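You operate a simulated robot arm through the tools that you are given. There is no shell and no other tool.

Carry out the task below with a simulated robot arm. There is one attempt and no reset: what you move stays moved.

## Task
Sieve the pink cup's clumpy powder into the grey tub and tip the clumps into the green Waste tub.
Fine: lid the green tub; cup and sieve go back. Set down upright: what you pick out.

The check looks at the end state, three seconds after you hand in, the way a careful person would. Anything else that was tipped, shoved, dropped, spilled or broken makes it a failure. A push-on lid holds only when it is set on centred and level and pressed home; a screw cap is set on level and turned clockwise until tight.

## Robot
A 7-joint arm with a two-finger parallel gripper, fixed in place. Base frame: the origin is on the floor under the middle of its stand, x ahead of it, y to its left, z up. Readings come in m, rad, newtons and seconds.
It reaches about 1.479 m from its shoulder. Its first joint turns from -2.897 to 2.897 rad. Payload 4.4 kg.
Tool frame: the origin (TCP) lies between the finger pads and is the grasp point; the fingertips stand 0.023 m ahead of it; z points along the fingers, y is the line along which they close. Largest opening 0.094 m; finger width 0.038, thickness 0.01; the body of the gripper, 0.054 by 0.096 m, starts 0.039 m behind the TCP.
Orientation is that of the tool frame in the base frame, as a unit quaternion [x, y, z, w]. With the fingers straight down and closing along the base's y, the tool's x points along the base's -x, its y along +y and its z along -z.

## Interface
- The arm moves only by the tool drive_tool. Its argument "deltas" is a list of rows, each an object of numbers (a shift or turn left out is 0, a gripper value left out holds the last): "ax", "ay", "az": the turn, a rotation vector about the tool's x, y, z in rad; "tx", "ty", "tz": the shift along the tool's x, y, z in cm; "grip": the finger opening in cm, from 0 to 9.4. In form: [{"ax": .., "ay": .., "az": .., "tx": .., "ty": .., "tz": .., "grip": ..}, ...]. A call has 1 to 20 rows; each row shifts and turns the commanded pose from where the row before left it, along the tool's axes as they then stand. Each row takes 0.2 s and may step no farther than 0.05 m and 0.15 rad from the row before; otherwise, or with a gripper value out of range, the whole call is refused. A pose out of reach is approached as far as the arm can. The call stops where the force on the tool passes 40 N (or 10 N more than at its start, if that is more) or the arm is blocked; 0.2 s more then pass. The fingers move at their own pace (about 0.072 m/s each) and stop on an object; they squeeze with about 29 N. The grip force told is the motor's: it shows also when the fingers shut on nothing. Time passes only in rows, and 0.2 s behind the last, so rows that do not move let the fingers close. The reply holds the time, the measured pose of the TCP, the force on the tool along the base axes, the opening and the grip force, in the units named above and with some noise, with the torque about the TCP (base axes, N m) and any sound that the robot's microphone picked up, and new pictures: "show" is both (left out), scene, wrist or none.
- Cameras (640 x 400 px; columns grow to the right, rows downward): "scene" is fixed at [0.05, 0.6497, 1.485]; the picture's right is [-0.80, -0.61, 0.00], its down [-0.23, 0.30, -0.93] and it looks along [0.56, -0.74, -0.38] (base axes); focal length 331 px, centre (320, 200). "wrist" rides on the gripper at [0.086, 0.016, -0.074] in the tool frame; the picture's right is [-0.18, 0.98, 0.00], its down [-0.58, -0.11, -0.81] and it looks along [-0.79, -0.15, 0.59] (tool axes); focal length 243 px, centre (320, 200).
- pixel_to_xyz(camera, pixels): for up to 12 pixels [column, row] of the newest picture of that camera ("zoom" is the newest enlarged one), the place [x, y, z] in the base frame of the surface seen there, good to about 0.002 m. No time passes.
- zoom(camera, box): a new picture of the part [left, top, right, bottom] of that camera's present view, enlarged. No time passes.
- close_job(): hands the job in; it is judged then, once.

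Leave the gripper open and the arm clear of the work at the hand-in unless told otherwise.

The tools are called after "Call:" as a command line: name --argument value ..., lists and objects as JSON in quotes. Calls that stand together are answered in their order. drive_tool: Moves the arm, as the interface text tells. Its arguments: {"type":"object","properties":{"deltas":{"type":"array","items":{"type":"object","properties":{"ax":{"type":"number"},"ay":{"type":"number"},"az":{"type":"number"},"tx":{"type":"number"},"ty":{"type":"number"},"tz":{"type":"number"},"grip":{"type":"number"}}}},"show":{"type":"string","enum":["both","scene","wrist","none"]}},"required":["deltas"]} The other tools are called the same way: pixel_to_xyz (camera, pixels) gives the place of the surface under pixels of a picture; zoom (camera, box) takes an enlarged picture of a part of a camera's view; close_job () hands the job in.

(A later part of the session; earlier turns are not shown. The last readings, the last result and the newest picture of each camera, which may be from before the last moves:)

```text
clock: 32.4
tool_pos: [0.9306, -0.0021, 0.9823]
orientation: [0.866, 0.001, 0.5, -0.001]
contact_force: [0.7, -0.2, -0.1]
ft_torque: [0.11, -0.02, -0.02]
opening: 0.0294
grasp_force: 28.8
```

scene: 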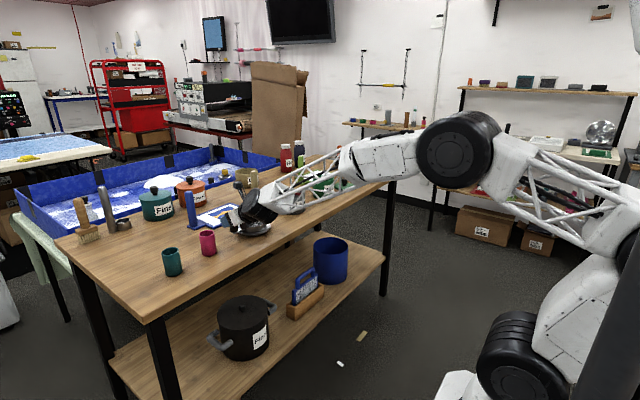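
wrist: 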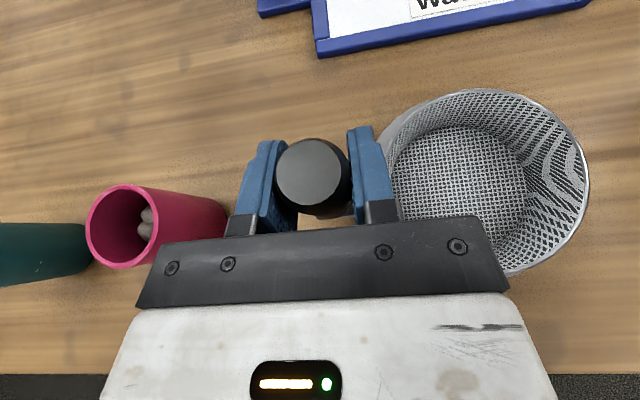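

Gripped firmly (29 mm, 28.8 N). I lift 3 cm slowly and read the weight and torque.

Call:
drive_tool --deltas '[{"tx": 0.433, "tz": -0.25}, {"tx": 0.866, "tz": -0.5}, {"tx": 0.866, "tz": -0.5}, {"tx": 0.433, "tz": -0.25}, {}, {}, {}]' --show "both"

```text
clock: 34.0
tool_pos: [0.9318, -0.0025, 1.0102]
orientation: [0.865, 0.0, 0.501, 0.0]
contact_force: [-0.1, 0.0, -1.8]
ft_torque: [0.11, -0.01, 0.01]
opening: 0.0293
grasp_force: 29.1
```

scene: 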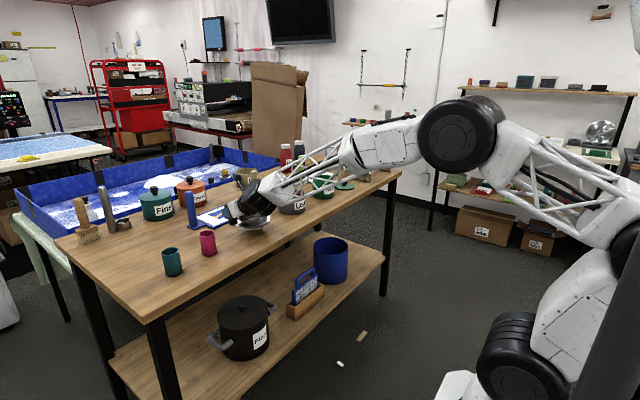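
wrist: 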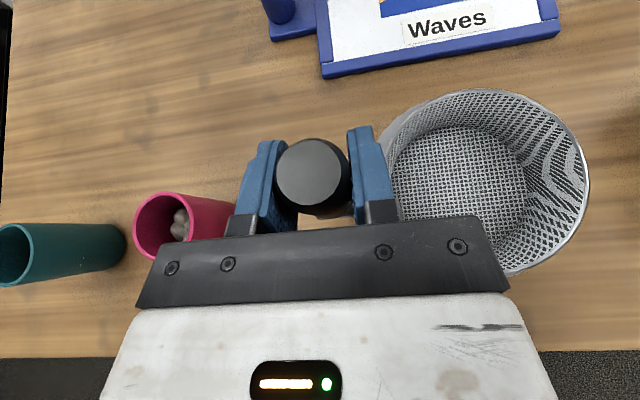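

Sieve weighs ~1.8 N with its centre of mass ≈6 cm from the handle (over the tub side if placed). I raise it to z≈1.10 and carry it toward the grey tub (−y by 0.231, +x 0.01).

Call:
drive_tool --deltas '[{"tx": 1.3, "tz": -0.75}, {"tx": 2.17, "tz": -1.25}, {"tx": 2.17, "tz": -1.25}, {"tx": 2.17, "tz": -1.25}, {"ty": 1.5}, {"ty": 3.0}, {"ty": 3.6}, {"ty": 3.6, "tx": 0.18, "tz": 0.3}, {"ty": 3.6, "tx": 0.18, "tz": 0.3}, {"ty": 3.6, "tx": 0.18, "tz": 0.3}, {"ty": 2.7}, {"ty": 1.5}, {}, {}]' --show "both"

```text
clock: 37.0
tool_pos: [0.9408, -0.2338, 1.1007]
orientation: [0.866, 0.0, 0.5, 0.0]
contact_force: [0.2, -0.3, -2.4]
ft_torque: [0.15, -0.02, -0.02]
opening: 0.0295
grasp_force: 28.8
```

scene: 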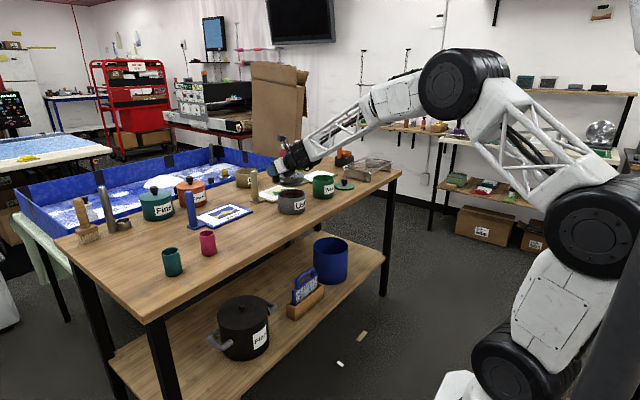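
wrist: 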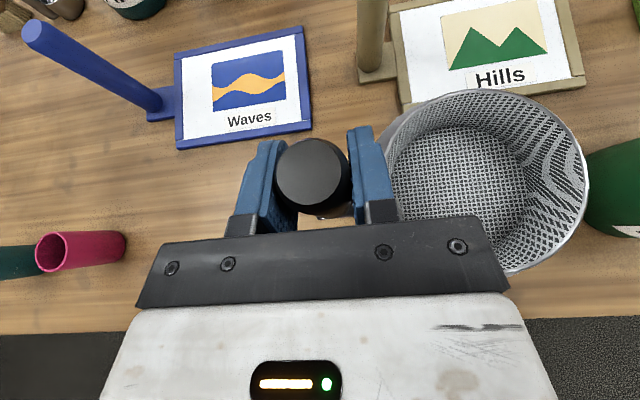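

The sieve hangs over the grey tub. I zoom in on both and measure the rim of the sieve and tub now.

Call:
zoom --camera "scene" --box '[250, 150, 346, 220]'

Call:
pixel_to_xyz --camera "wrist" --pixels '[[586, 170], [480, 91], [505, 272], [400, 130], [440, 105], [560, 235], [312, 180], [540, 110]]'

```text
5.71 times, centred on (298, 185) of scene
```

zoom: 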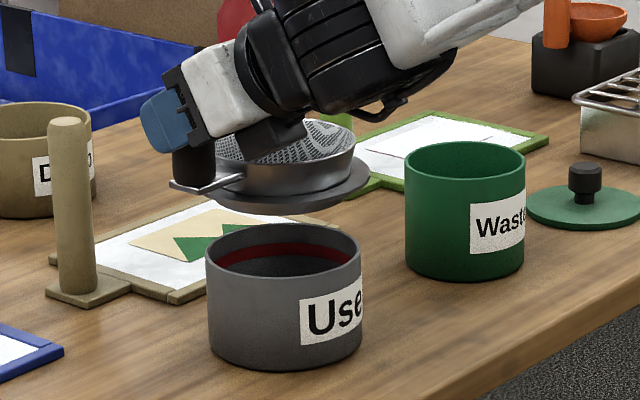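

```text
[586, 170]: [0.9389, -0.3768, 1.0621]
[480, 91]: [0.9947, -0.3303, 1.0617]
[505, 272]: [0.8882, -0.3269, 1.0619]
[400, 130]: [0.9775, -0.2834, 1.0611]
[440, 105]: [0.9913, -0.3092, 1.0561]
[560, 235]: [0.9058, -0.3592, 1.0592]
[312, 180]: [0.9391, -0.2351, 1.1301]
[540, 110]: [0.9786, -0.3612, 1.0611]
```

Important finding: the "dish" lifted with the sieve – it's a brim fixed to the sieve, so the sieve is made to sit on the tub's rim. I verify tub centre with the newest zoom before lowering.

Call:
pixel_to_xyz --camera "zoom" --pixels '[[208, 255], [359, 256], [283, 226], [270, 283], [300, 284], [190, 190], [375, 180], [280, 206], [172, 185], [230, 235], [340, 235], [232, 276]]'

```text
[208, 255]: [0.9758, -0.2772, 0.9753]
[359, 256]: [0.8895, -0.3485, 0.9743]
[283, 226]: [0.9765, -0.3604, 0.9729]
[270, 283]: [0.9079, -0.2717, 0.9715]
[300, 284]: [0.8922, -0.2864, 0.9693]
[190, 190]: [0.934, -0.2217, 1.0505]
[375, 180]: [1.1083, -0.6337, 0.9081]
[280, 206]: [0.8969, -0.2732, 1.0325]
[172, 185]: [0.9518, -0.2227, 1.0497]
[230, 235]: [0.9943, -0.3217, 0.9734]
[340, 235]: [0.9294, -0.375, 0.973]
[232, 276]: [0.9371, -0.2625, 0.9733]
```

Tub centre ≈(0.940,−0.320). I correct by (−1.3 mm, +2.5 mm) and lower to about 1 cm above the expected contact (tool z ≈1.054).

Call:
drive_tool --deltas '[{"tx": -0.065, "ty": -0.25, "tz": -0.113}, {"tx": -1.0, "tz": 0.577}, {"tx": -1.0, "tz": 0.577}, {"tx": -1.0, "tz": 0.577}, {"tx": -1.0, "tz": 0.577}, {}, {}]' --show "scene"

Call:
zoom --camera "scene" --box '[255, 160, 335, 220]'

```text
clock: 38.6
tool_pos: [0.9409, -0.2296, 1.0555]
orientation: [0.865, 0.001, 0.502, 0.0]
contact_force: [-1.2, 1.0, 12.9]
ft_torque: [-0.14, -0.1, 0.02]
opening: 0.0291
grasp_force: 29.2
```

scene: 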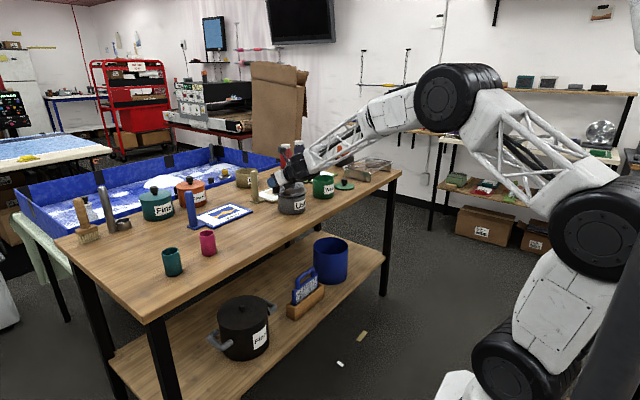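

```text
6.67 times, centred on (295, 190) of scene
```

zoom: 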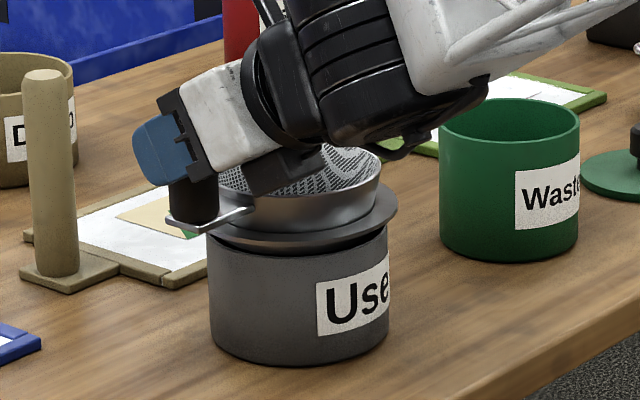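

Contact came early (12.9 N at tool z 1.0555): the sieve's foot seems to touch the tub rim, not yet seated. I zoom closer to see the gap.

Call:
zoom --camera "scene" --box '[278, 180, 318, 205]'

Call:
pixel_to_xyz --camera "zoom" --pixels '[[130, 260], [200, 290], [300, 300], [400, 295], [500, 280], [560, 270], [200, 310], [300, 320], [400, 315], [500, 300], [50, 240], [100, 200]]'

```text
16.00 times, centred on (298, 192) of scene
```

zoom: 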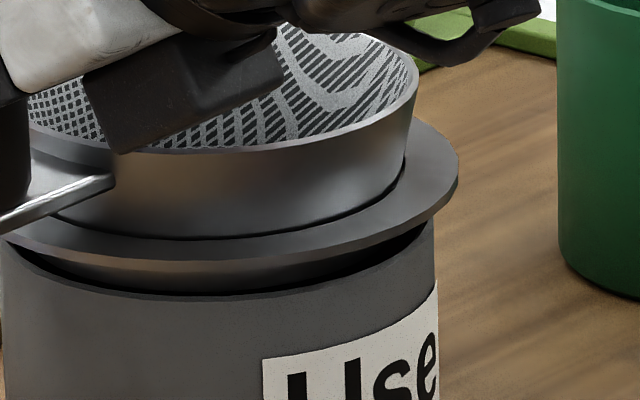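

```text
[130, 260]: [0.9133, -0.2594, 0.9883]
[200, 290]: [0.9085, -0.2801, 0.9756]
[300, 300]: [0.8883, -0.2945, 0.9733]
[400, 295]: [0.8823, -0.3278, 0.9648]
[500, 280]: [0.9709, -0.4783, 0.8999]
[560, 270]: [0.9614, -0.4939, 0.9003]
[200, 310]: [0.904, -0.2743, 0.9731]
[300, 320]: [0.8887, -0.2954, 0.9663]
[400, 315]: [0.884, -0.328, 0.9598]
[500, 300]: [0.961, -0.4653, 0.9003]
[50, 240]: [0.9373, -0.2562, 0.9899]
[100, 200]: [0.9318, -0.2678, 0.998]
```

The brim is ~1 cm above the rim; the sieve's foot below the brim must enter the tub with small clearance. I lift it and tilt it (roll +1.1 rad) so the scene camera can see the underside and I can measure the foot.

Call:
drive_tool --deltas '[{"tx": 0.866, "tz": -0.5}, {"tx": 2.6, "tz": -1.5}, {"tx": 3.46, "tz": -2.0}, {"tx": 3.46, "tz": -2.0}, {"tx": 3.46, "tz": -2.0}, {"ax": 0.05, "az": 0.0866}, {"ax": 0.07, "az": 0.1212}, {"ax": 0.07, "az": 0.1212}, {"ax": 0.07, "az": 0.1212}, {"ax": 0.07, "az": 0.1212}, {"ax": 0.07, "az": 0.1212}, {"ax": 0.07, "az": 0.1212}, {"ax": 0.07, "az": 0.1212}, {}, {}]' --show "scene"

```text
clock: 41.8
tool_pos: [0.9412, -0.2317, 1.2145]
orientation: [0.742, -0.256, 0.429, -0.447]
contact_force: [0.6, -0.8, -1.6]
ft_torque: [-0.05, 0.02, 0.0]
opening: 0.0293
grasp_force: 28.9
```

scene: 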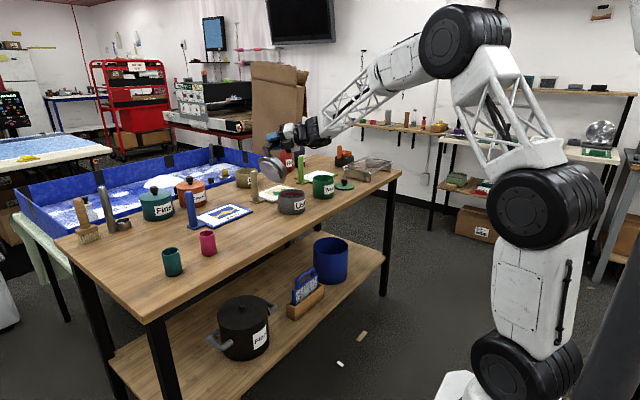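

The tilted sieve shows at (273,165). I zoom in on its underside.

Call:
zoom --camera "scene" --box '[248, 130, 312, 190]'

Call:
pixel_to_xyz --camera "zoom" --pixels '[[220, 240], [150, 250], [290, 250], [220, 330], [180, 180], [200, 300], [250, 200], [120, 230]]'

```text
6.67 times, centred on (280, 160) of scene
```

zoom: 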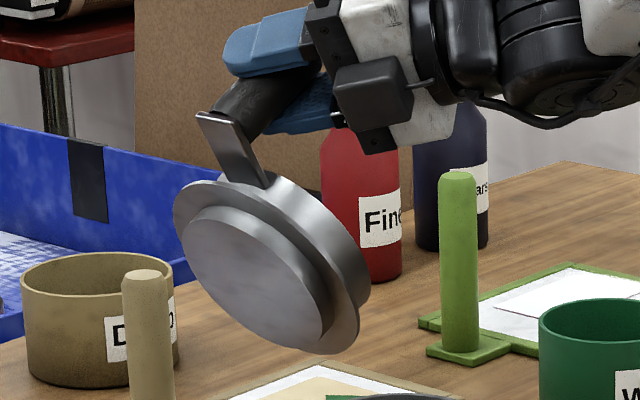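

```text
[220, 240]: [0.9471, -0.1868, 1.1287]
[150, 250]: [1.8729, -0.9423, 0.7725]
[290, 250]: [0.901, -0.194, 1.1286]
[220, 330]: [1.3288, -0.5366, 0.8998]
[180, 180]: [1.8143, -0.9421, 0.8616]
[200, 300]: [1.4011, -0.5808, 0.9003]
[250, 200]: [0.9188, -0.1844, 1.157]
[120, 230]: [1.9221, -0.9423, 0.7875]
```

I see the foot disc below the brim. I zoom closer to measure its diameter against the brim.

Call:
zoom --camera "scene" --box '[263, 154, 287, 186]'

```text
12.50 times, centred on (275, 170) of scene
```

zoom: 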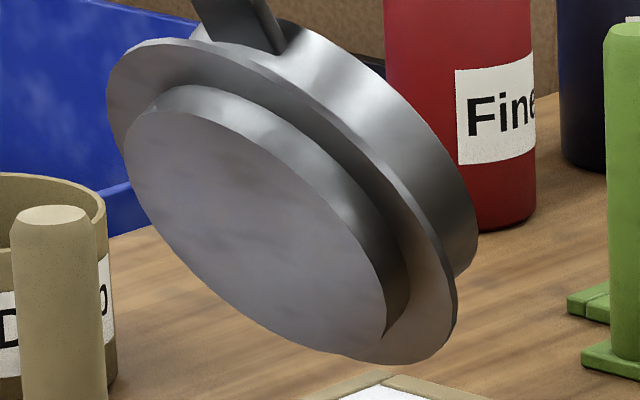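

I query points on the foot's edge and the brim's edge.

Call:
pixel_to_xyz --camera "zoom" --pixels '[[127, 165], [150, 118], [200, 112], [300, 170], [382, 320], [360, 347], [280, 325], [180, 250], [115, 70], [400, 360], [455, 300], [250, 230]]'

```text
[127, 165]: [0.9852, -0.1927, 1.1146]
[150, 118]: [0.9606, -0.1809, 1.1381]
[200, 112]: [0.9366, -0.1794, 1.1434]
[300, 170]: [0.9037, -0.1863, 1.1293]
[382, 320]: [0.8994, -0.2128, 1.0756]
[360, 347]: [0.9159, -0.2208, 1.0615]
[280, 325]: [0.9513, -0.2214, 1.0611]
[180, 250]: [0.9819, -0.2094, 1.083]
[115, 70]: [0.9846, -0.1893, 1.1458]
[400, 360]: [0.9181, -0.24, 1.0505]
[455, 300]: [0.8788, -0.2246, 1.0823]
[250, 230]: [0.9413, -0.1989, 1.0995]
```

Foot diameter ≈0.096 against the tub's ≈0.109 mouth, so there should be ~6 mm clearance; I need better centring. I roll back level and shift +y 16 cm so the wrist camera sees the tub mouth directly.

Call:
drive_tool --deltas '[{"ax": -0.07, "az": -0.1212}, {"ax": -0.07, "az": -0.1212}, {"ax": -0.07, "az": -0.1212}, {"ax": -0.07, "az": -0.1212}, {"ax": -0.07, "az": -0.1212}, {"ax": -0.07, "az": -0.1212}, {"ax": -0.07, "az": -0.1212}, {"ax": -0.05, "az": -0.0866}, {"ty": -4.0}, {"ty": -4.0}, {"ty": -4.0}, {"ty": -4.0}, {}, {}]' --show "both"

```text
clock: 44.8
tool_pos: [0.9413, -0.0733, 1.2139]
orientation: [0.866, 0.001, 0.501, -0.001]
contact_force: [-0.2, -0.8, -2.7]
ft_torque: [0.1, 0.0, -0.01]
opening: 0.0293
grasp_force: 29.0
```

scene: 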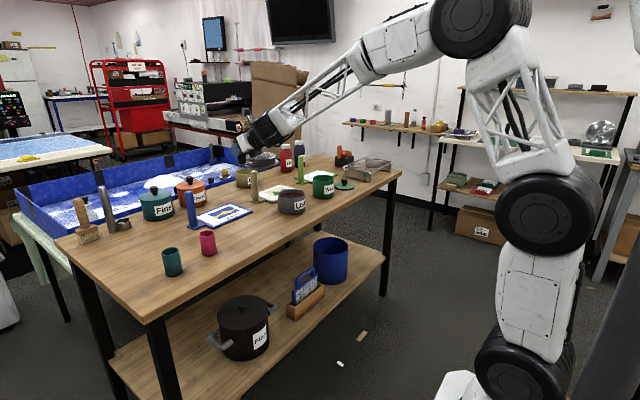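
wrist: 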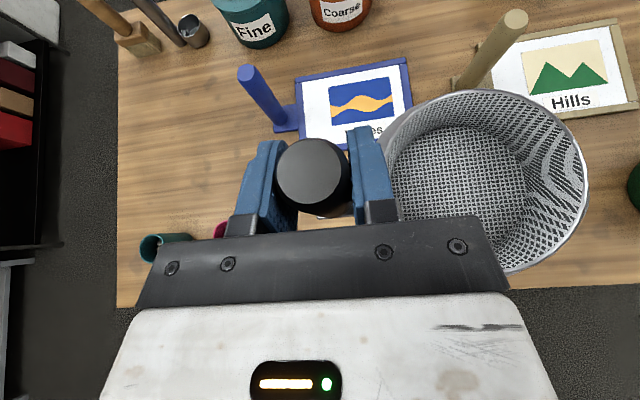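

The tub is hidden behind the sieve from here. I go to the other side (tool y≈−0.44, z≈1.15) so that the tub appears left of the gripper.

Call:
drive_tool --deltas '[{"ty": 4.1}, {"ty": 4.1}, {"ty": 4.1}, {"ty": 4.1}, {"ty": 4.1}, {"ty": 4.1}, {"ty": 4.1}, {"ty": 4.1}, {"ty": 4.1}, {"tx": -2.0, "tz": 1.155}, {"tx": -2.0, "tz": 1.155}, {"tx": -2.0, "tz": 1.155}, {}, {}]' --show "wrist"

```text
clock: 47.8
tool_pos: [0.9431, -0.4412, 1.1447]
orientation: [0.865, 0.0, 0.501, 0.0]
contact_force: [-0.1, 0.9, -2.1]
ft_torque: [0.14, 0.04, 0.03]
opening: 0.029
grasp_force: 29.3
```

wrist: 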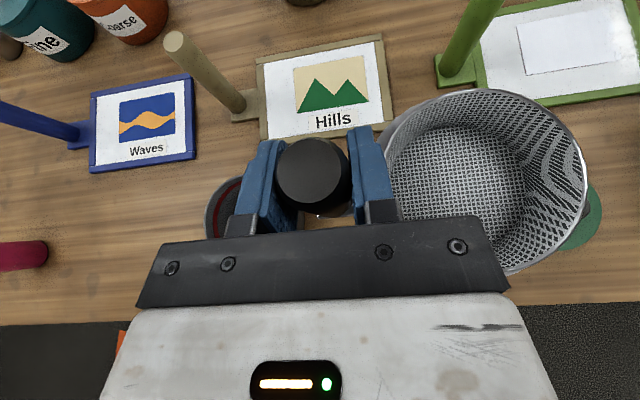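

The tub sits behind the left finger. I back off 13 cm toward the robot so it moves up in the view.

Call:
drive_tool --deltas '[{"tx": -1.63, "tz": -2.82}, {"tx": -1.63, "tz": -2.82}, {"tx": -1.63, "tz": -2.82}, {"tx": -1.63, "tz": -2.82}, {}, {}]' --show "wrist"

Call:
zoom --camera "wrist" --box '[130, 40, 330, 165]'

```text
clock: 49.2
tool_pos: [0.8123, -0.4405, 1.1445]
orientation: [0.866, 0.0, 0.501, 0.0]
contact_force: [0.2, 0.4, -3.0]
ft_torque: [0.15, 0.0, -0.02]
opening: 0.029
grasp_force: 29.3
```

wrist: 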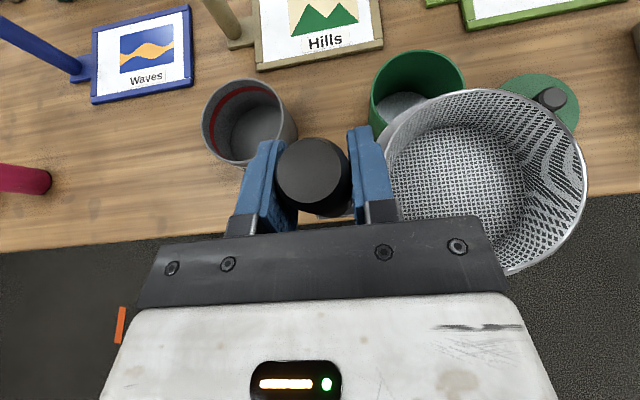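

```text
3.20 times, centred on (230, 102) of wrist
```

zoom: 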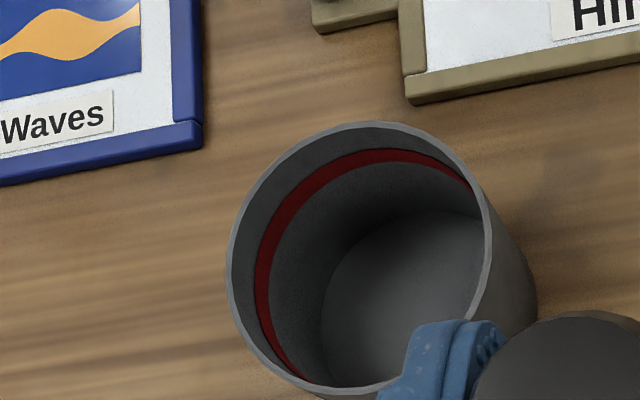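

Good view of the tub mouth. I query points along its rim to fit the circle.

Call:
pixel_to_xyz --camera "zoom" --pixels '[[230, 270], [240, 225], [270, 180], [315, 142], [370, 126], [420, 136], [465, 170], [487, 225], [487, 270], [236, 320], [260, 358], [300, 385]]'

Call:
pixel_to_xyz --camera "wrist" --pixels '[[586, 170], [480, 91], [505, 272], [440, 105], [560, 235], [540, 110], [570, 130], [585, 200], [312, 180], [312, 142], [279, 175], [347, 175]]'

```text
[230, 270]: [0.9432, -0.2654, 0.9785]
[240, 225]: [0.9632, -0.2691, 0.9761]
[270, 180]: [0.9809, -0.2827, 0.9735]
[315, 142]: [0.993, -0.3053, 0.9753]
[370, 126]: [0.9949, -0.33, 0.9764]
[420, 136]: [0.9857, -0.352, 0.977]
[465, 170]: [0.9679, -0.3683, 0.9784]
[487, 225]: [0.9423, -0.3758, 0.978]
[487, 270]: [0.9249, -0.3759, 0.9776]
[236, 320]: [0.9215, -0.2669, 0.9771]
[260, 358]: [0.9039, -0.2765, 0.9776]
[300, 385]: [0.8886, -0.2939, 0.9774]
```

```text
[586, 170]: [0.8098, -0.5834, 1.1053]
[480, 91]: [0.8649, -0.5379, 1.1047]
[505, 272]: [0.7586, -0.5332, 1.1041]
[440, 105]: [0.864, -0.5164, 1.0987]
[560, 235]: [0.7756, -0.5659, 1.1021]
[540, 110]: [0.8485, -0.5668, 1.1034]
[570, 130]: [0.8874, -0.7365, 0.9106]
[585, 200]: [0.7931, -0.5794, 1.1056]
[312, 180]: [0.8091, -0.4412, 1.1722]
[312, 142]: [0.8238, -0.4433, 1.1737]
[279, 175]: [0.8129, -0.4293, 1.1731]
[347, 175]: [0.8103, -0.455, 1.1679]
```

Fit: tub centre ≈(0.939,−0.3206); sieve centre is tool + (0.000,−0.0886). So the tool must go to (0.939,−0.232). I move there and lower to z≈1.066, just above the first contact.

Call:
drive_tool --deltas '[{"tx": 1.056, "ty": -3.475, "tz": 1.829}, {"tx": 1.056, "ty": -3.475, "tz": 1.829}, {"tx": 1.056, "ty": -3.475, "tz": 1.829}, {"tx": 1.056, "ty": -3.475, "tz": 1.829}, {"tx": 1.056, "ty": -3.475, "tz": 1.829}, {"tx": 1.056, "ty": -3.475, "tz": 1.829}, {"tx": -1.36, "tz": 0.785}, {"tx": -1.36, "tz": 0.785}, {"tx": -1.36, "tz": 0.785}, {"tx": -1.36, "tz": 0.785}, {"tx": -1.36, "tz": 0.785}, {}, {}]' --show "scene"

Call:
zoom --camera "scene" --box '[268, 170, 324, 210]'

```text
clock: 52.0
tool_pos: [0.9382, -0.232, 1.0671]
orientation: [0.865, 0.0, 0.501, 0.001]
contact_force: [0.9, -0.1, -1.9]
ft_torque: [0.14, -0.01, -0.02]
opening: 0.029
grasp_force: 29.2
```

scene: 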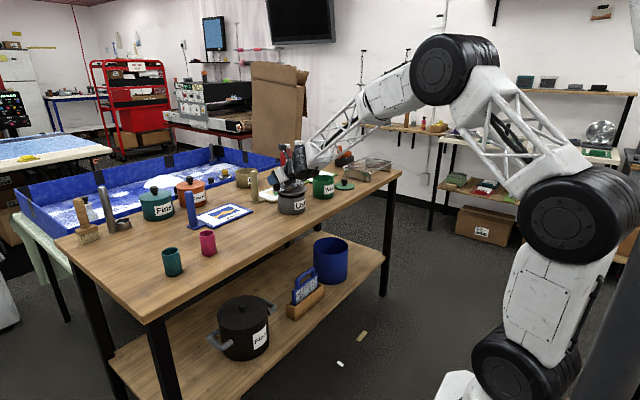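

```text
10.00 times, centred on (296, 190) of scene
```

zoom: 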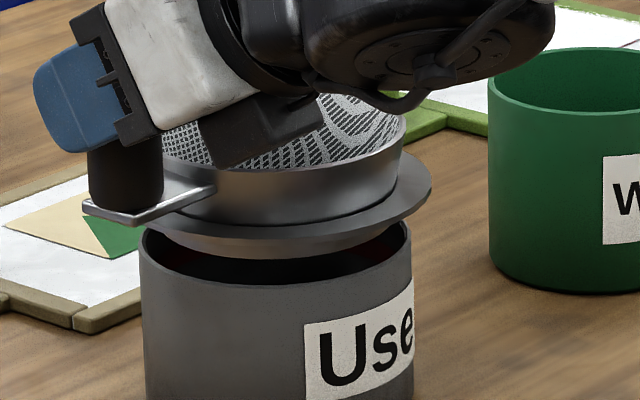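

No contact yet, the foot looks centred over the mouth. I lower in 2 mm steps, 5 rows.

Call:
drive_tool --deltas '[{"tx": -0.173, "tz": 0.1}, {"tx": -0.173, "tz": 0.1}, {"tx": -0.173, "tz": 0.1}, {"tx": -0.173, "tz": 0.1}, {"tx": -0.173, "tz": 0.1}, {}]' --show "none"

Call:
drive_tool --deltas '[{"tx": -0.13, "tz": 0.075}, {"tx": -0.13, "tz": 0.075}, {}]' --show "none"

```text
clock: 53.4
tool_pos: [0.9388, -0.2305, 1.0573]
orientation: [0.866, 0.001, 0.501, -0.001]
contact_force: [-0.4, 0.2, -1.5]
ft_torque: [0.17, 0.02, -0.05]
opening: 0.0295
grasp_force: 29.1
```

```text
clock: 54.2
tool_pos: [0.9379, -0.2312, 1.0576]
orientation: [0.865, 0.001, 0.502, -0.001]
contact_force: [1.5, 4.0, 19.0]
ft_torque: [-0.56, 0.39, -0.02]
opening: 0.0294
grasp_force: 28.8
```

Contact again at tool z ≈1.0572 with 19 N, off toward the handle side. I look at the close-up to see what touches.

Call:
zoom --camera "scene" --box '[268, 170, 324, 210]'

Call:
zoom --camera "wrist" --box '[200, 80, 640, 290]'

```text
10.00 times, centred on (296, 190) of scene
```

zoom: 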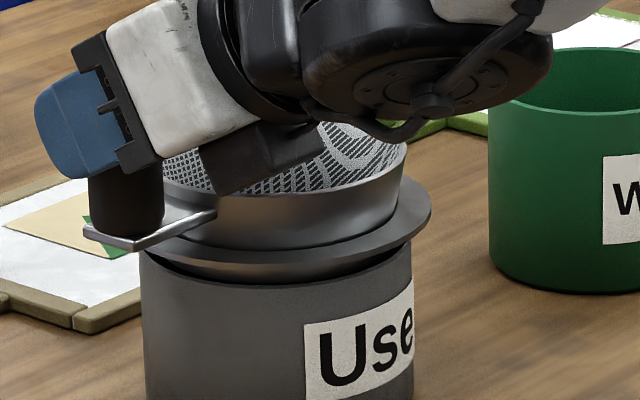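

```text
1.45 times, centred on (420, 185) of wrist
```

zoom: 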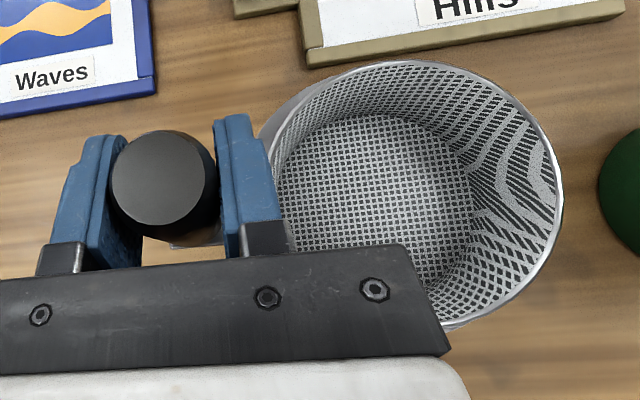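

Visually the foot is inside the mouth yet it touches on the (−x,+y) side; perhaps its collision shape is conical. I lift 2 mm, shift (+1,−1.5) mm and lower again in 1 mm steps to see if it goes deeper.

Call:
drive_tool --deltas '[{"tx": 0.26, "tz": -0.15}, {"tx": 0.05, "ty": 0.15, "tz": 0.087}, {}, {"tx": -0.0866, "tz": 0.05}, {"tx": -0.0866, "tz": 0.05}, {}]' --show "none"

Call:
drive_tool --deltas '[{"tx": -0.0866, "tz": 0.05}, {}]' --show "none"

Call:
drive_tool --deltas '[{"tx": -0.0866, "tz": 0.05}, {}]' --show "none"

```text
clock: 55.6
tool_pos: [0.9386, -0.2326, 1.056]
orientation: [0.865, 0.001, 0.502, 0.0]
contact_force: [1.0, 4.5, 20.2]
ft_torque: [-0.55, 0.33, 0.05]
opening: 0.0297
grasp_force: 28.6
```

```text
clock: 56.2
tool_pos: [0.9381, -0.233, 1.0541]
orientation: [0.866, 0.002, 0.5, -0.001]
contact_force: [3.8, 4.4, 15.6]
ft_torque: [-0.62, 0.5, 0.07]
opening: 0.0296
grasp_force: 28.8
```

```text
clock: 56.8
tool_pos: [0.9386, -0.2336, 1.0532]
orientation: [0.866, 0.001, 0.5, 0.0]
contact_force: [2.9, 2.6, 16.9]
ft_torque: [-0.81, 0.61, 0.03]
opening: 0.0296
grasp_force: 28.6
```

The tool went lower at constant force – the sieve may be slipping in the grip or sinking in. I take a picture by a null row and check.

Call:
drive_tool --deltas '[{"tx": 0.0866, "tz": -0.05}]' --show "both"

Call:
zoom --camera "scene" --box '[268, 170, 324, 210]'

Call:
pixel_to_xyz --camera "wrist" --pixels '[[586, 170], [480, 91], [505, 272], [440, 105], [560, 235], [540, 110], [312, 180], [312, 142], [279, 175], [347, 175]]'

```text
clock: 57.2
tool_pos: [0.9389, -0.2323, 1.0538]
orientation: [0.866, 0.001, 0.5, -0.001]
contact_force: [2.9, 1.8, 11.7]
ft_torque: [-0.75, 0.36, 0.17]
opening: 0.0294
grasp_force: 29.7
```

scene: 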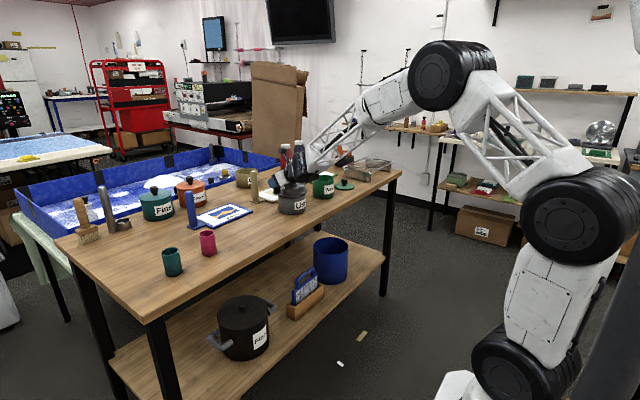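
wrist: 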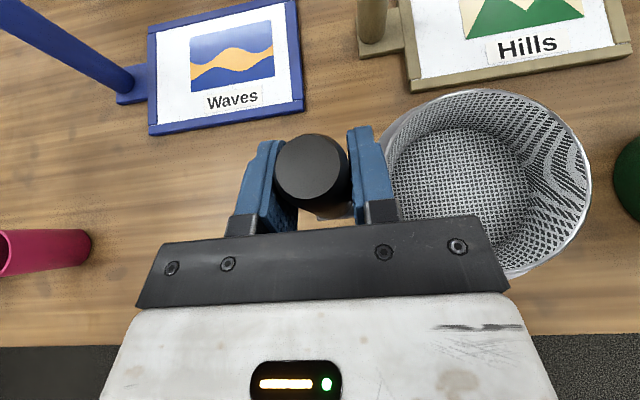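

```text
10.00 times, centred on (296, 190) of scene
```

zoom: 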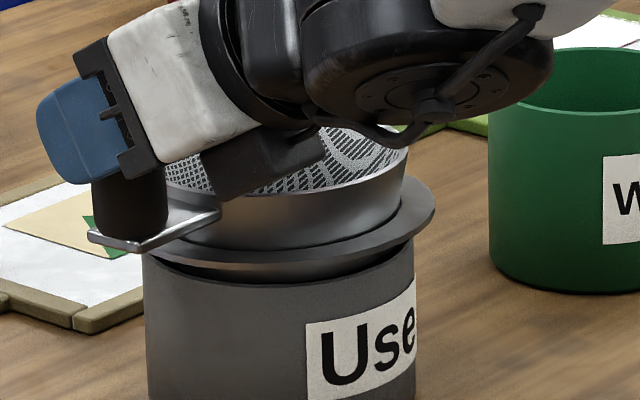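

```text
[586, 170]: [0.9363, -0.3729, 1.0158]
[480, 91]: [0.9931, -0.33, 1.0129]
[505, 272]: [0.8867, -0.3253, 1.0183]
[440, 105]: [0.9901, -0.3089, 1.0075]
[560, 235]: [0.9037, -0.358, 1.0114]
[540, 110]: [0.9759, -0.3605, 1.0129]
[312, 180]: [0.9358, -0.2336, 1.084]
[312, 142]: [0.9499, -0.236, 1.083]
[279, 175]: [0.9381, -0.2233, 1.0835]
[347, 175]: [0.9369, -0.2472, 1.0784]
```

The sieve tilted slightly (its −x side ~5 mm up) and slid ~2 mm in the grip. The contact side faces the scene camera; I zoom there further.

Call:
zoom --camera "scene" --box '[280, 186, 312, 206]'

Call:
pixel_to_xyz --camera "zoom" --pixels '[[60, 180], [150, 210], [250, 225], [350, 220], [450, 190], [250, 195], [350, 190], [150, 190], [250, 240], [150, 235], [350, 240], [300, 205]]'

```text
16.00 times, centred on (296, 196) of scene
```

zoom: 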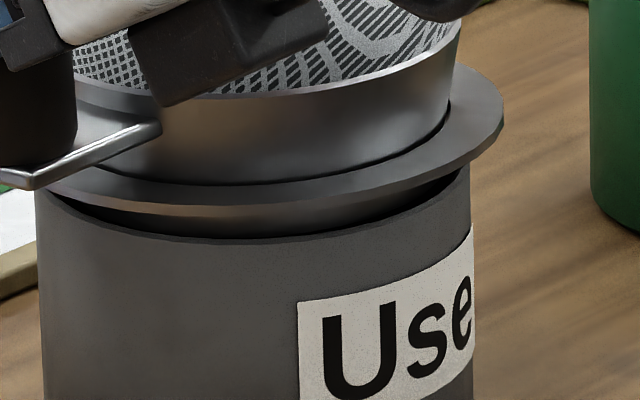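

```text
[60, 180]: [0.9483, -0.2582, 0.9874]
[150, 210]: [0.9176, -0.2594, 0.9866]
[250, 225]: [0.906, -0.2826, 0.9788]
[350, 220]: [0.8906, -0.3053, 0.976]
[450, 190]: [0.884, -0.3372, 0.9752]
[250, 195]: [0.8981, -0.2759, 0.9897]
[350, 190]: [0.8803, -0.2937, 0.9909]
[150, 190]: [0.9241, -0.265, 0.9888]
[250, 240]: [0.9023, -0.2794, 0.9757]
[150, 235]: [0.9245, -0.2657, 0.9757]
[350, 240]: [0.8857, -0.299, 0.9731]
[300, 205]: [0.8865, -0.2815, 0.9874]
```

The effective clearance must be smaller than it looks (the contact is at the −x side). I lift 1 cm and check the sieve's level and position in the grip.

Call:
drive_tool --deltas '[{"tx": 0.433, "tz": -0.25}, {"tx": 0.433, "tz": -0.25}, {}, {}]' --show "both"

Call:
pixel_to_xyz --camera "wrist" --pixels '[[586, 170], [588, 190], [480, 91], [500, 91], [510, 272], [520, 269], [560, 240], [550, 112], [312, 170], [312, 142], [279, 175], [347, 175]]'

Call:
zoom --camera "wrist" --box '[240, 80, 620, 290]'

```text
clock: 58.2
tool_pos: [0.9388, -0.2329, 1.0642]
orientation: [0.866, 0.001, 0.5, 0.0]
contact_force: [0.0, -1.5, -0.7]
ft_torque: [0.04, 0.0, -0.01]
opening: 0.0291
grasp_force: 29.5
```

scene: 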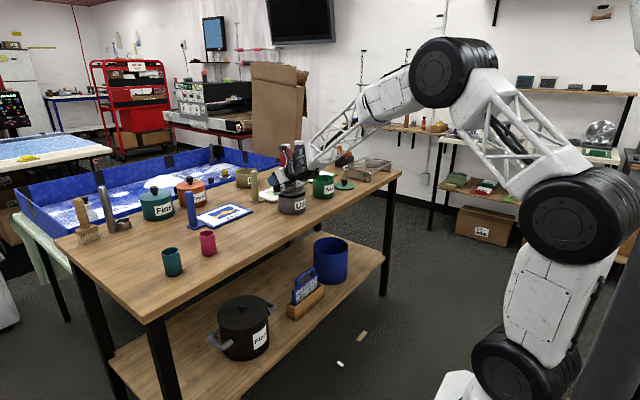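
wrist: 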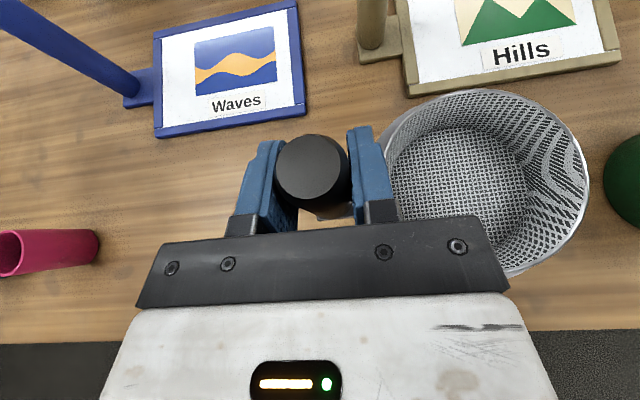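

```text
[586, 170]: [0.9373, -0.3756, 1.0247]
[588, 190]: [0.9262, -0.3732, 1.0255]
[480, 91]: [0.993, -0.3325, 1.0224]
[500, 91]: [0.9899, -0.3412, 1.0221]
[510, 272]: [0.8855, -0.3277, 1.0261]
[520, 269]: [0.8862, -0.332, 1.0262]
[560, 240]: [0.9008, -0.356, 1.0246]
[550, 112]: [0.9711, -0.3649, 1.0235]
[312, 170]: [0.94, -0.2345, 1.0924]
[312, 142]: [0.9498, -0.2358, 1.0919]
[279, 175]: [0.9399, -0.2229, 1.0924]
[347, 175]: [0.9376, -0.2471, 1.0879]
```

```text
1.68 times, centred on (430, 185) of wrist
```

zoom: 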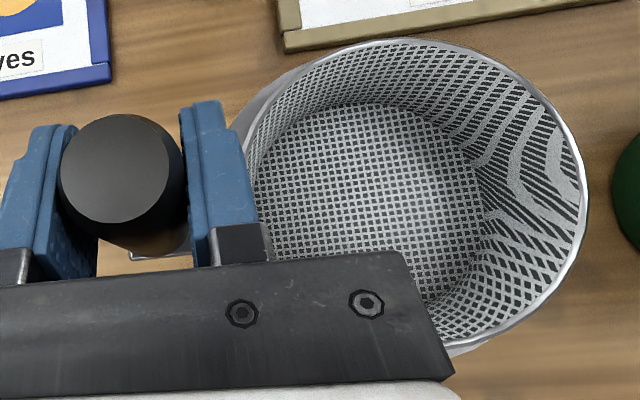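

The sieve is pitched ~2° (far side low). I level it by turning +0.037 rad about tool y, shift +1.4 mm in x, then lower 6 mm and read.

Call:
drive_tool --deltas '[{"ay": 0.037}, {"tx": 0.066, "tz": 0.124}, {"tx": -0.177, "tz": 0.094}, {"tx": -0.177, "tz": 0.094}, {"tx": -0.177, "tz": 0.094}, {}]' --show "wrist"

Call:
pixel_to_xyz --camera "wrist" --pixels '[[586, 170], [588, 190], [480, 91], [500, 91], [510, 272], [520, 269], [560, 240], [550, 112], [312, 170], [312, 142], [279, 175], [347, 175]]'

```text
clock: 59.6
tool_pos: [0.9409, -0.2336, 1.058]
orientation: [0.857, 0.001, 0.516, -0.001]
contact_force: [-0.1, 0.6, -1.8]
ft_torque: [0.23, 0.01, 0.0]
opening: 0.0292
grasp_force: 29.4
```

wrist: 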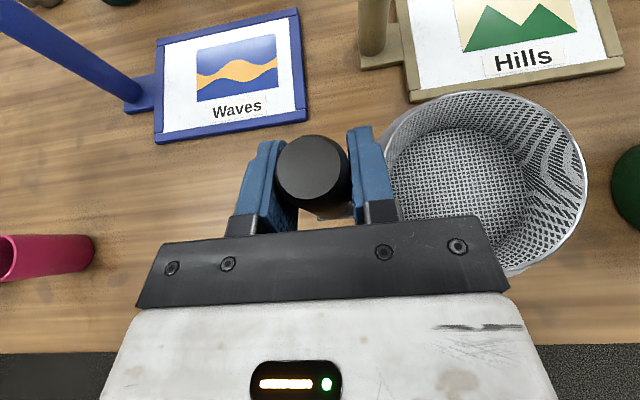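

```text
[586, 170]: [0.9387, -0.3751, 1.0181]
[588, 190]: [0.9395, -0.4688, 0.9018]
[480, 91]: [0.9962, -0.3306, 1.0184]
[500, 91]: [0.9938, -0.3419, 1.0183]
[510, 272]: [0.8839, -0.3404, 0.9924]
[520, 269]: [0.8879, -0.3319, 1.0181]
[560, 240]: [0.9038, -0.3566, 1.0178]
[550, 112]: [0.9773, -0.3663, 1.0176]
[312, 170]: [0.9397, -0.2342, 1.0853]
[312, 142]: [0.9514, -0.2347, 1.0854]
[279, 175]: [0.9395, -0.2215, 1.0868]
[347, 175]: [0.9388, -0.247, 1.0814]
```

Level now (rim 1.018 all round), no contact yet with the foot right at rim level. I lower 1 mm at a time with readings.

Call:
drive_tool --deltas '[{"tx": -0.0884, "tz": 0.0468}, {"tx": -0.0884, "tz": 0.0468}, {}]' --show "none"

```text
clock: 60.4
tool_pos: [0.9411, -0.2325, 1.0569]
orientation: [0.856, 0.0, 0.516, 0.0]
contact_force: [1.7, -1.2, 5.5]
ft_torque: [-0.53, -0.19, -0.03]
opening: 0.029
grasp_force: 28.9
```

Now the contact force is balanced around the tub's centre: the sieve rests evenly. I press 1.5 mm further to learn whether it drops into place.

Call:
drive_tool --deltas '[{"tx": -0.0884, "tz": 0.0468}, {}]' --show "none"

Call:
drive_tool --deltas '[{"tx": -0.0442, "tz": 0.0234}, {}]' --show "scene"

Call:
zoom --camera "scene" --box '[276, 178, 316, 206]'

```text
clock: 61.0
tool_pos: [0.9412, -0.2326, 1.0573]
orientation: [0.856, 0.0, 0.518, 0.001]
contact_force: [-1.1, -0.6, 18.4]
ft_torque: [-0.77, -0.28, -0.08]
opening: 0.0292
grasp_force: 28.7
```

```text
clock: 61.6
tool_pos: [0.9401, -0.2316, 1.0551]
orientation: [0.856, 0.001, 0.517, 0.0]
contact_force: [-2.5, 1.9, 24.3]
ft_torque: [-0.74, -0.23, -0.03]
opening: 0.0295
grasp_force: 28.6
```

scene: 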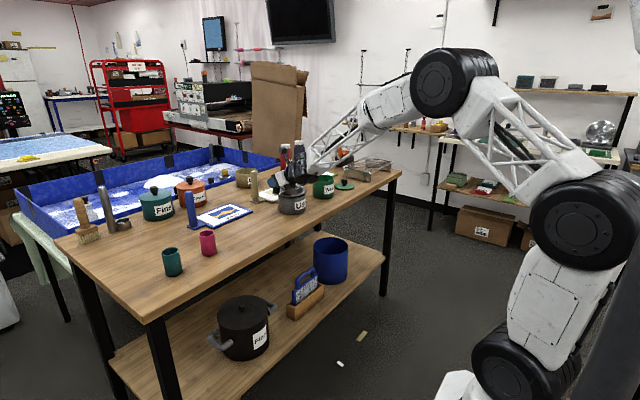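

```text
14.29 times, centred on (296, 192) of scene
```

zoom: 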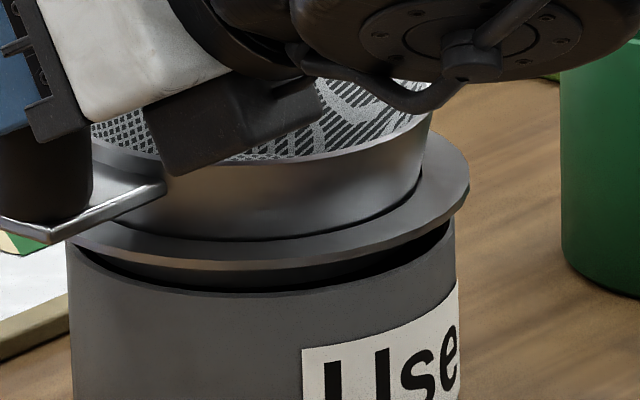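

The contact heights and positions fit a flat rest of the foot on the tub's top all round, so the sieve is stably seatable (centre of mass 2.8 cm from centre, foot radius 4.8 cm). I relax the pressure by raising 1.5 mm, read, and then release.

Call:
drive_tool --deltas '[{"tx": 0.1326, "tz": -0.0702}, {}]' --show "none"

Call:
drive_tool --deltas '[{"tx": 0.0442, "tz": -0.0234}, {}]' --show "none"

```text
clock: 62.2
tool_pos: [0.9405, -0.2321, 1.0547]
orientation: [0.856, 0.001, 0.516, -0.001]
contact_force: [0.1, -1.2, 15.7]
ft_torque: [-0.71, -0.34, -0.04]
opening: 0.0298
grasp_force: 29.0
```

```text
clock: 62.8
tool_pos: [0.9403, -0.2321, 1.0568]
orientation: [0.857, 0.001, 0.516, 0.0]
contact_force: [-3.0, -1.6, 10.8]
ft_torque: [-0.63, -0.02, -0.15]
opening: 0.0294
grasp_force: 29.4
```

Still 10.8 N down on the tub; I raise another 0.7 mm.

Call:
drive_tool --deltas '[{"tx": 0.062, "tz": -0.0328}, {}]' --show "none"

Call:
drive_tool --deltas '[{"tx": 0.0265, "tz": -0.014}, {}]' --show "wrist"

Call:
pixel_to_xyz --camera "wrist" --pixels '[[586, 170], [586, 180], [480, 91], [500, 92], [518, 270], [525, 267], [560, 238], [550, 114], [312, 170], [312, 142], [279, 175], [347, 175]]'

```text
clock: 63.4
tool_pos: [0.9421, -0.2327, 1.0553]
orientation: [0.857, 0.001, 0.516, -0.001]
contact_force: [-1.4, -0.8, 3.8]
ft_torque: [-0.35, 0.0, -0.12]
opening: 0.029
grasp_force: 28.8
```

```text
clock: 64.0
tool_pos: [0.9413, -0.2313, 1.0566]
orientation: [0.857, 0.001, 0.516, -0.001]
contact_force: [0.8, -1.0, -1.6]
ft_torque: [0.04, -0.01, -0.01]
opening: 0.0291
grasp_force: 28.7
```

wrist: 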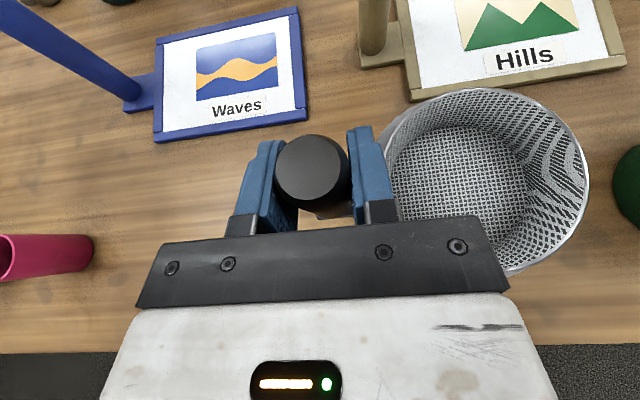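

```text
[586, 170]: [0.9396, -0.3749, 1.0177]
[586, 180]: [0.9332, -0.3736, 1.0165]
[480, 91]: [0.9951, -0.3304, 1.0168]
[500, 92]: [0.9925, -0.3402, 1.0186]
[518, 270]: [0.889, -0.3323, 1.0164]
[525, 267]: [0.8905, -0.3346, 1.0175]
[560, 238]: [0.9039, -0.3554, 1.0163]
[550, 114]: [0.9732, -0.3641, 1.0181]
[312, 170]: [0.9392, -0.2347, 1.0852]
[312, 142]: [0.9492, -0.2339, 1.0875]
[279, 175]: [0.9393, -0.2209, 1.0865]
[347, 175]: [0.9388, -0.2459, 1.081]
```

Just at the point of contact and level (rim z ≈1.017). I release gently: open to 3.4, then 4.4 cm, holding position to see that the sieve stays.

Call:
drive_tool --deltas '[{"grip": 3.2}, {"grip": 3.5}, {"grip": 3.9}, {"grip": 4.4}, {}, {}]' --show "both"

Call:
pixel_to_xyz --camera "wrist" --pixels '[[586, 170], [586, 180], [480, 91], [500, 92], [518, 270], [525, 267], [560, 238], [550, 114], [312, 170], [312, 142], [279, 175], [347, 175]]'

Call:
zoom --camera "scene" --box '[268, 170, 324, 210]'

```text
clock: 65.4
tool_pos: [0.9413, -0.2317, 1.0566]
orientation: [0.856, 0.001, 0.516, 0.0]
contact_force: [-0.3, -0.5, -0.7]
ft_torque: [-0.01, 0.02, -0.01]
opening: 0.044
grasp_force: 0.0
```

scene: 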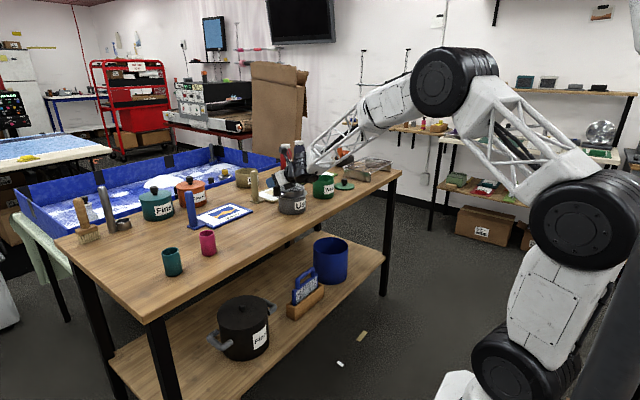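
wrist: 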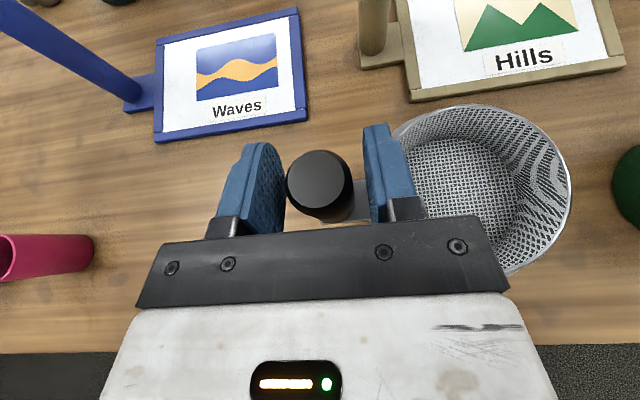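

```text
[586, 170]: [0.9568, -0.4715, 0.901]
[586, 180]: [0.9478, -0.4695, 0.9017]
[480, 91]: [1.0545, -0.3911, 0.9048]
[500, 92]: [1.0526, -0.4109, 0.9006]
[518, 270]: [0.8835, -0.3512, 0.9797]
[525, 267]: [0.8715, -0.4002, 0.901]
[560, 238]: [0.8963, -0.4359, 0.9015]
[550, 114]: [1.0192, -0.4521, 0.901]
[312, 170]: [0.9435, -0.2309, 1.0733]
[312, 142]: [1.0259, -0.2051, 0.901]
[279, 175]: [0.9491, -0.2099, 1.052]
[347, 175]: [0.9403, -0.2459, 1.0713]
```

```text
10.00 times, centred on (296, 190) of scene
```

zoom: 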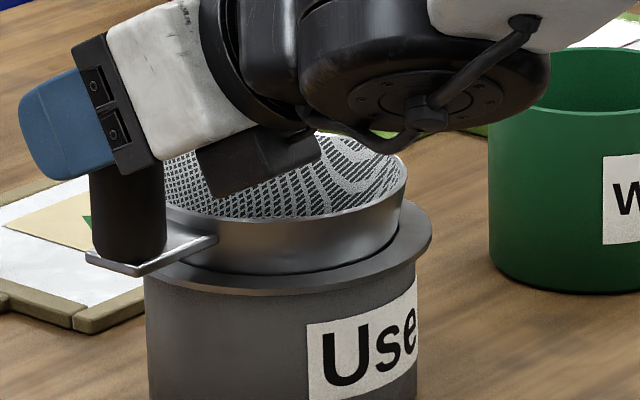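

Very good: on release the sieve dropped ~1.3 cm into place; its brim now rests on the tub's rim. I measure its final pose.

Call:
pixel_to_xyz --camera "wrist" --pixels '[[570, 185], [567, 160], [480, 106], [500, 110], [535, 125], [510, 270], [550, 240], [290, 180], [318, 155], [318, 180], [350, 180], [318, 205]]'

Call:
zoom --camera "scene" --box '[276, 178, 316, 206]'

```text
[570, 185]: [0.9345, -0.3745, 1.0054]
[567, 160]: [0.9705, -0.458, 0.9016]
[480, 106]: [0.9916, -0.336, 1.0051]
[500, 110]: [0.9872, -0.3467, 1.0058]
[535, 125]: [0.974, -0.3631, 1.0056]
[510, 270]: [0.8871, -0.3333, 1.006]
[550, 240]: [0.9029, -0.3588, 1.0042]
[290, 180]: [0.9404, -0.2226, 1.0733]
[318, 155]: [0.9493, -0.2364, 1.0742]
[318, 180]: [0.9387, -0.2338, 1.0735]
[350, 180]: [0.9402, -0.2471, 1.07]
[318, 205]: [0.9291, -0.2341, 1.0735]
```

```text
14.29 times, centred on (296, 192) of scene
```

zoom: 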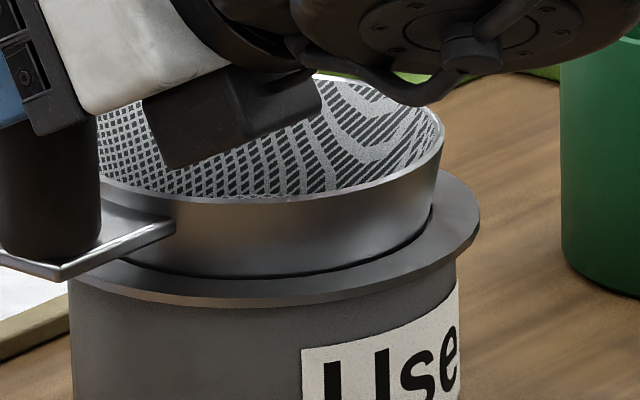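

The sieve is level and seated (rim 1.0055, centre ≈(0.939,−0.321), handle ≈(0.9395,−0.2345)). I back the open fingers off the handle (13 cm back along the tool axis) and verify the sieve stays put.

Call:
drive_tool --deltas '[{"tz": -2.0}, {"tz": -4.0}, {"tz": -4.0}, {"tz": -4.0}, {"tx": 3.0}, {"tx": 3.0}, {}]' --show "both"

Call:
zoom --camera "wrist" --box '[180, 0, 500, 200]'

```text
clock: 67.0
tool_pos: [0.8428, -0.2348, 1.177]
orientation: [0.856, 0.001, 0.517, -0.001]
contact_force: [0.2, 0.1, -0.3]
ft_torque: [0.02, -0.02, 0.0]
opening: 0.0441
grasp_force: 0.0
```

scene: 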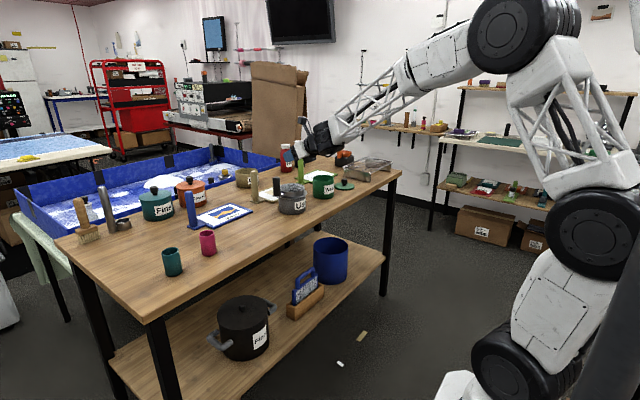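
wrist: 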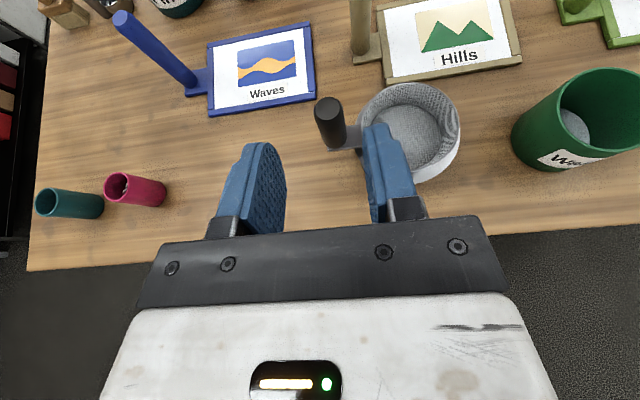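

```text
2.00 times, centred on (340, 100) of wrist
```

zoom: 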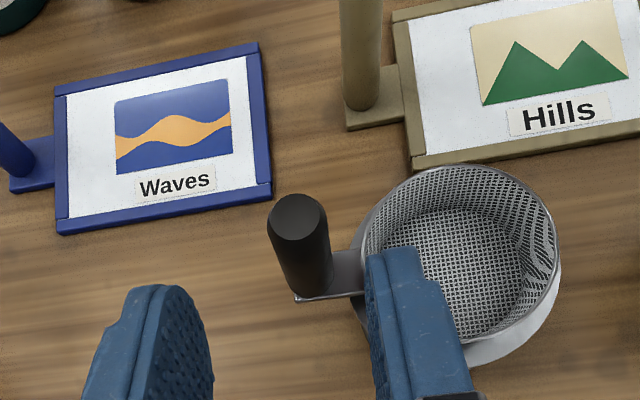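

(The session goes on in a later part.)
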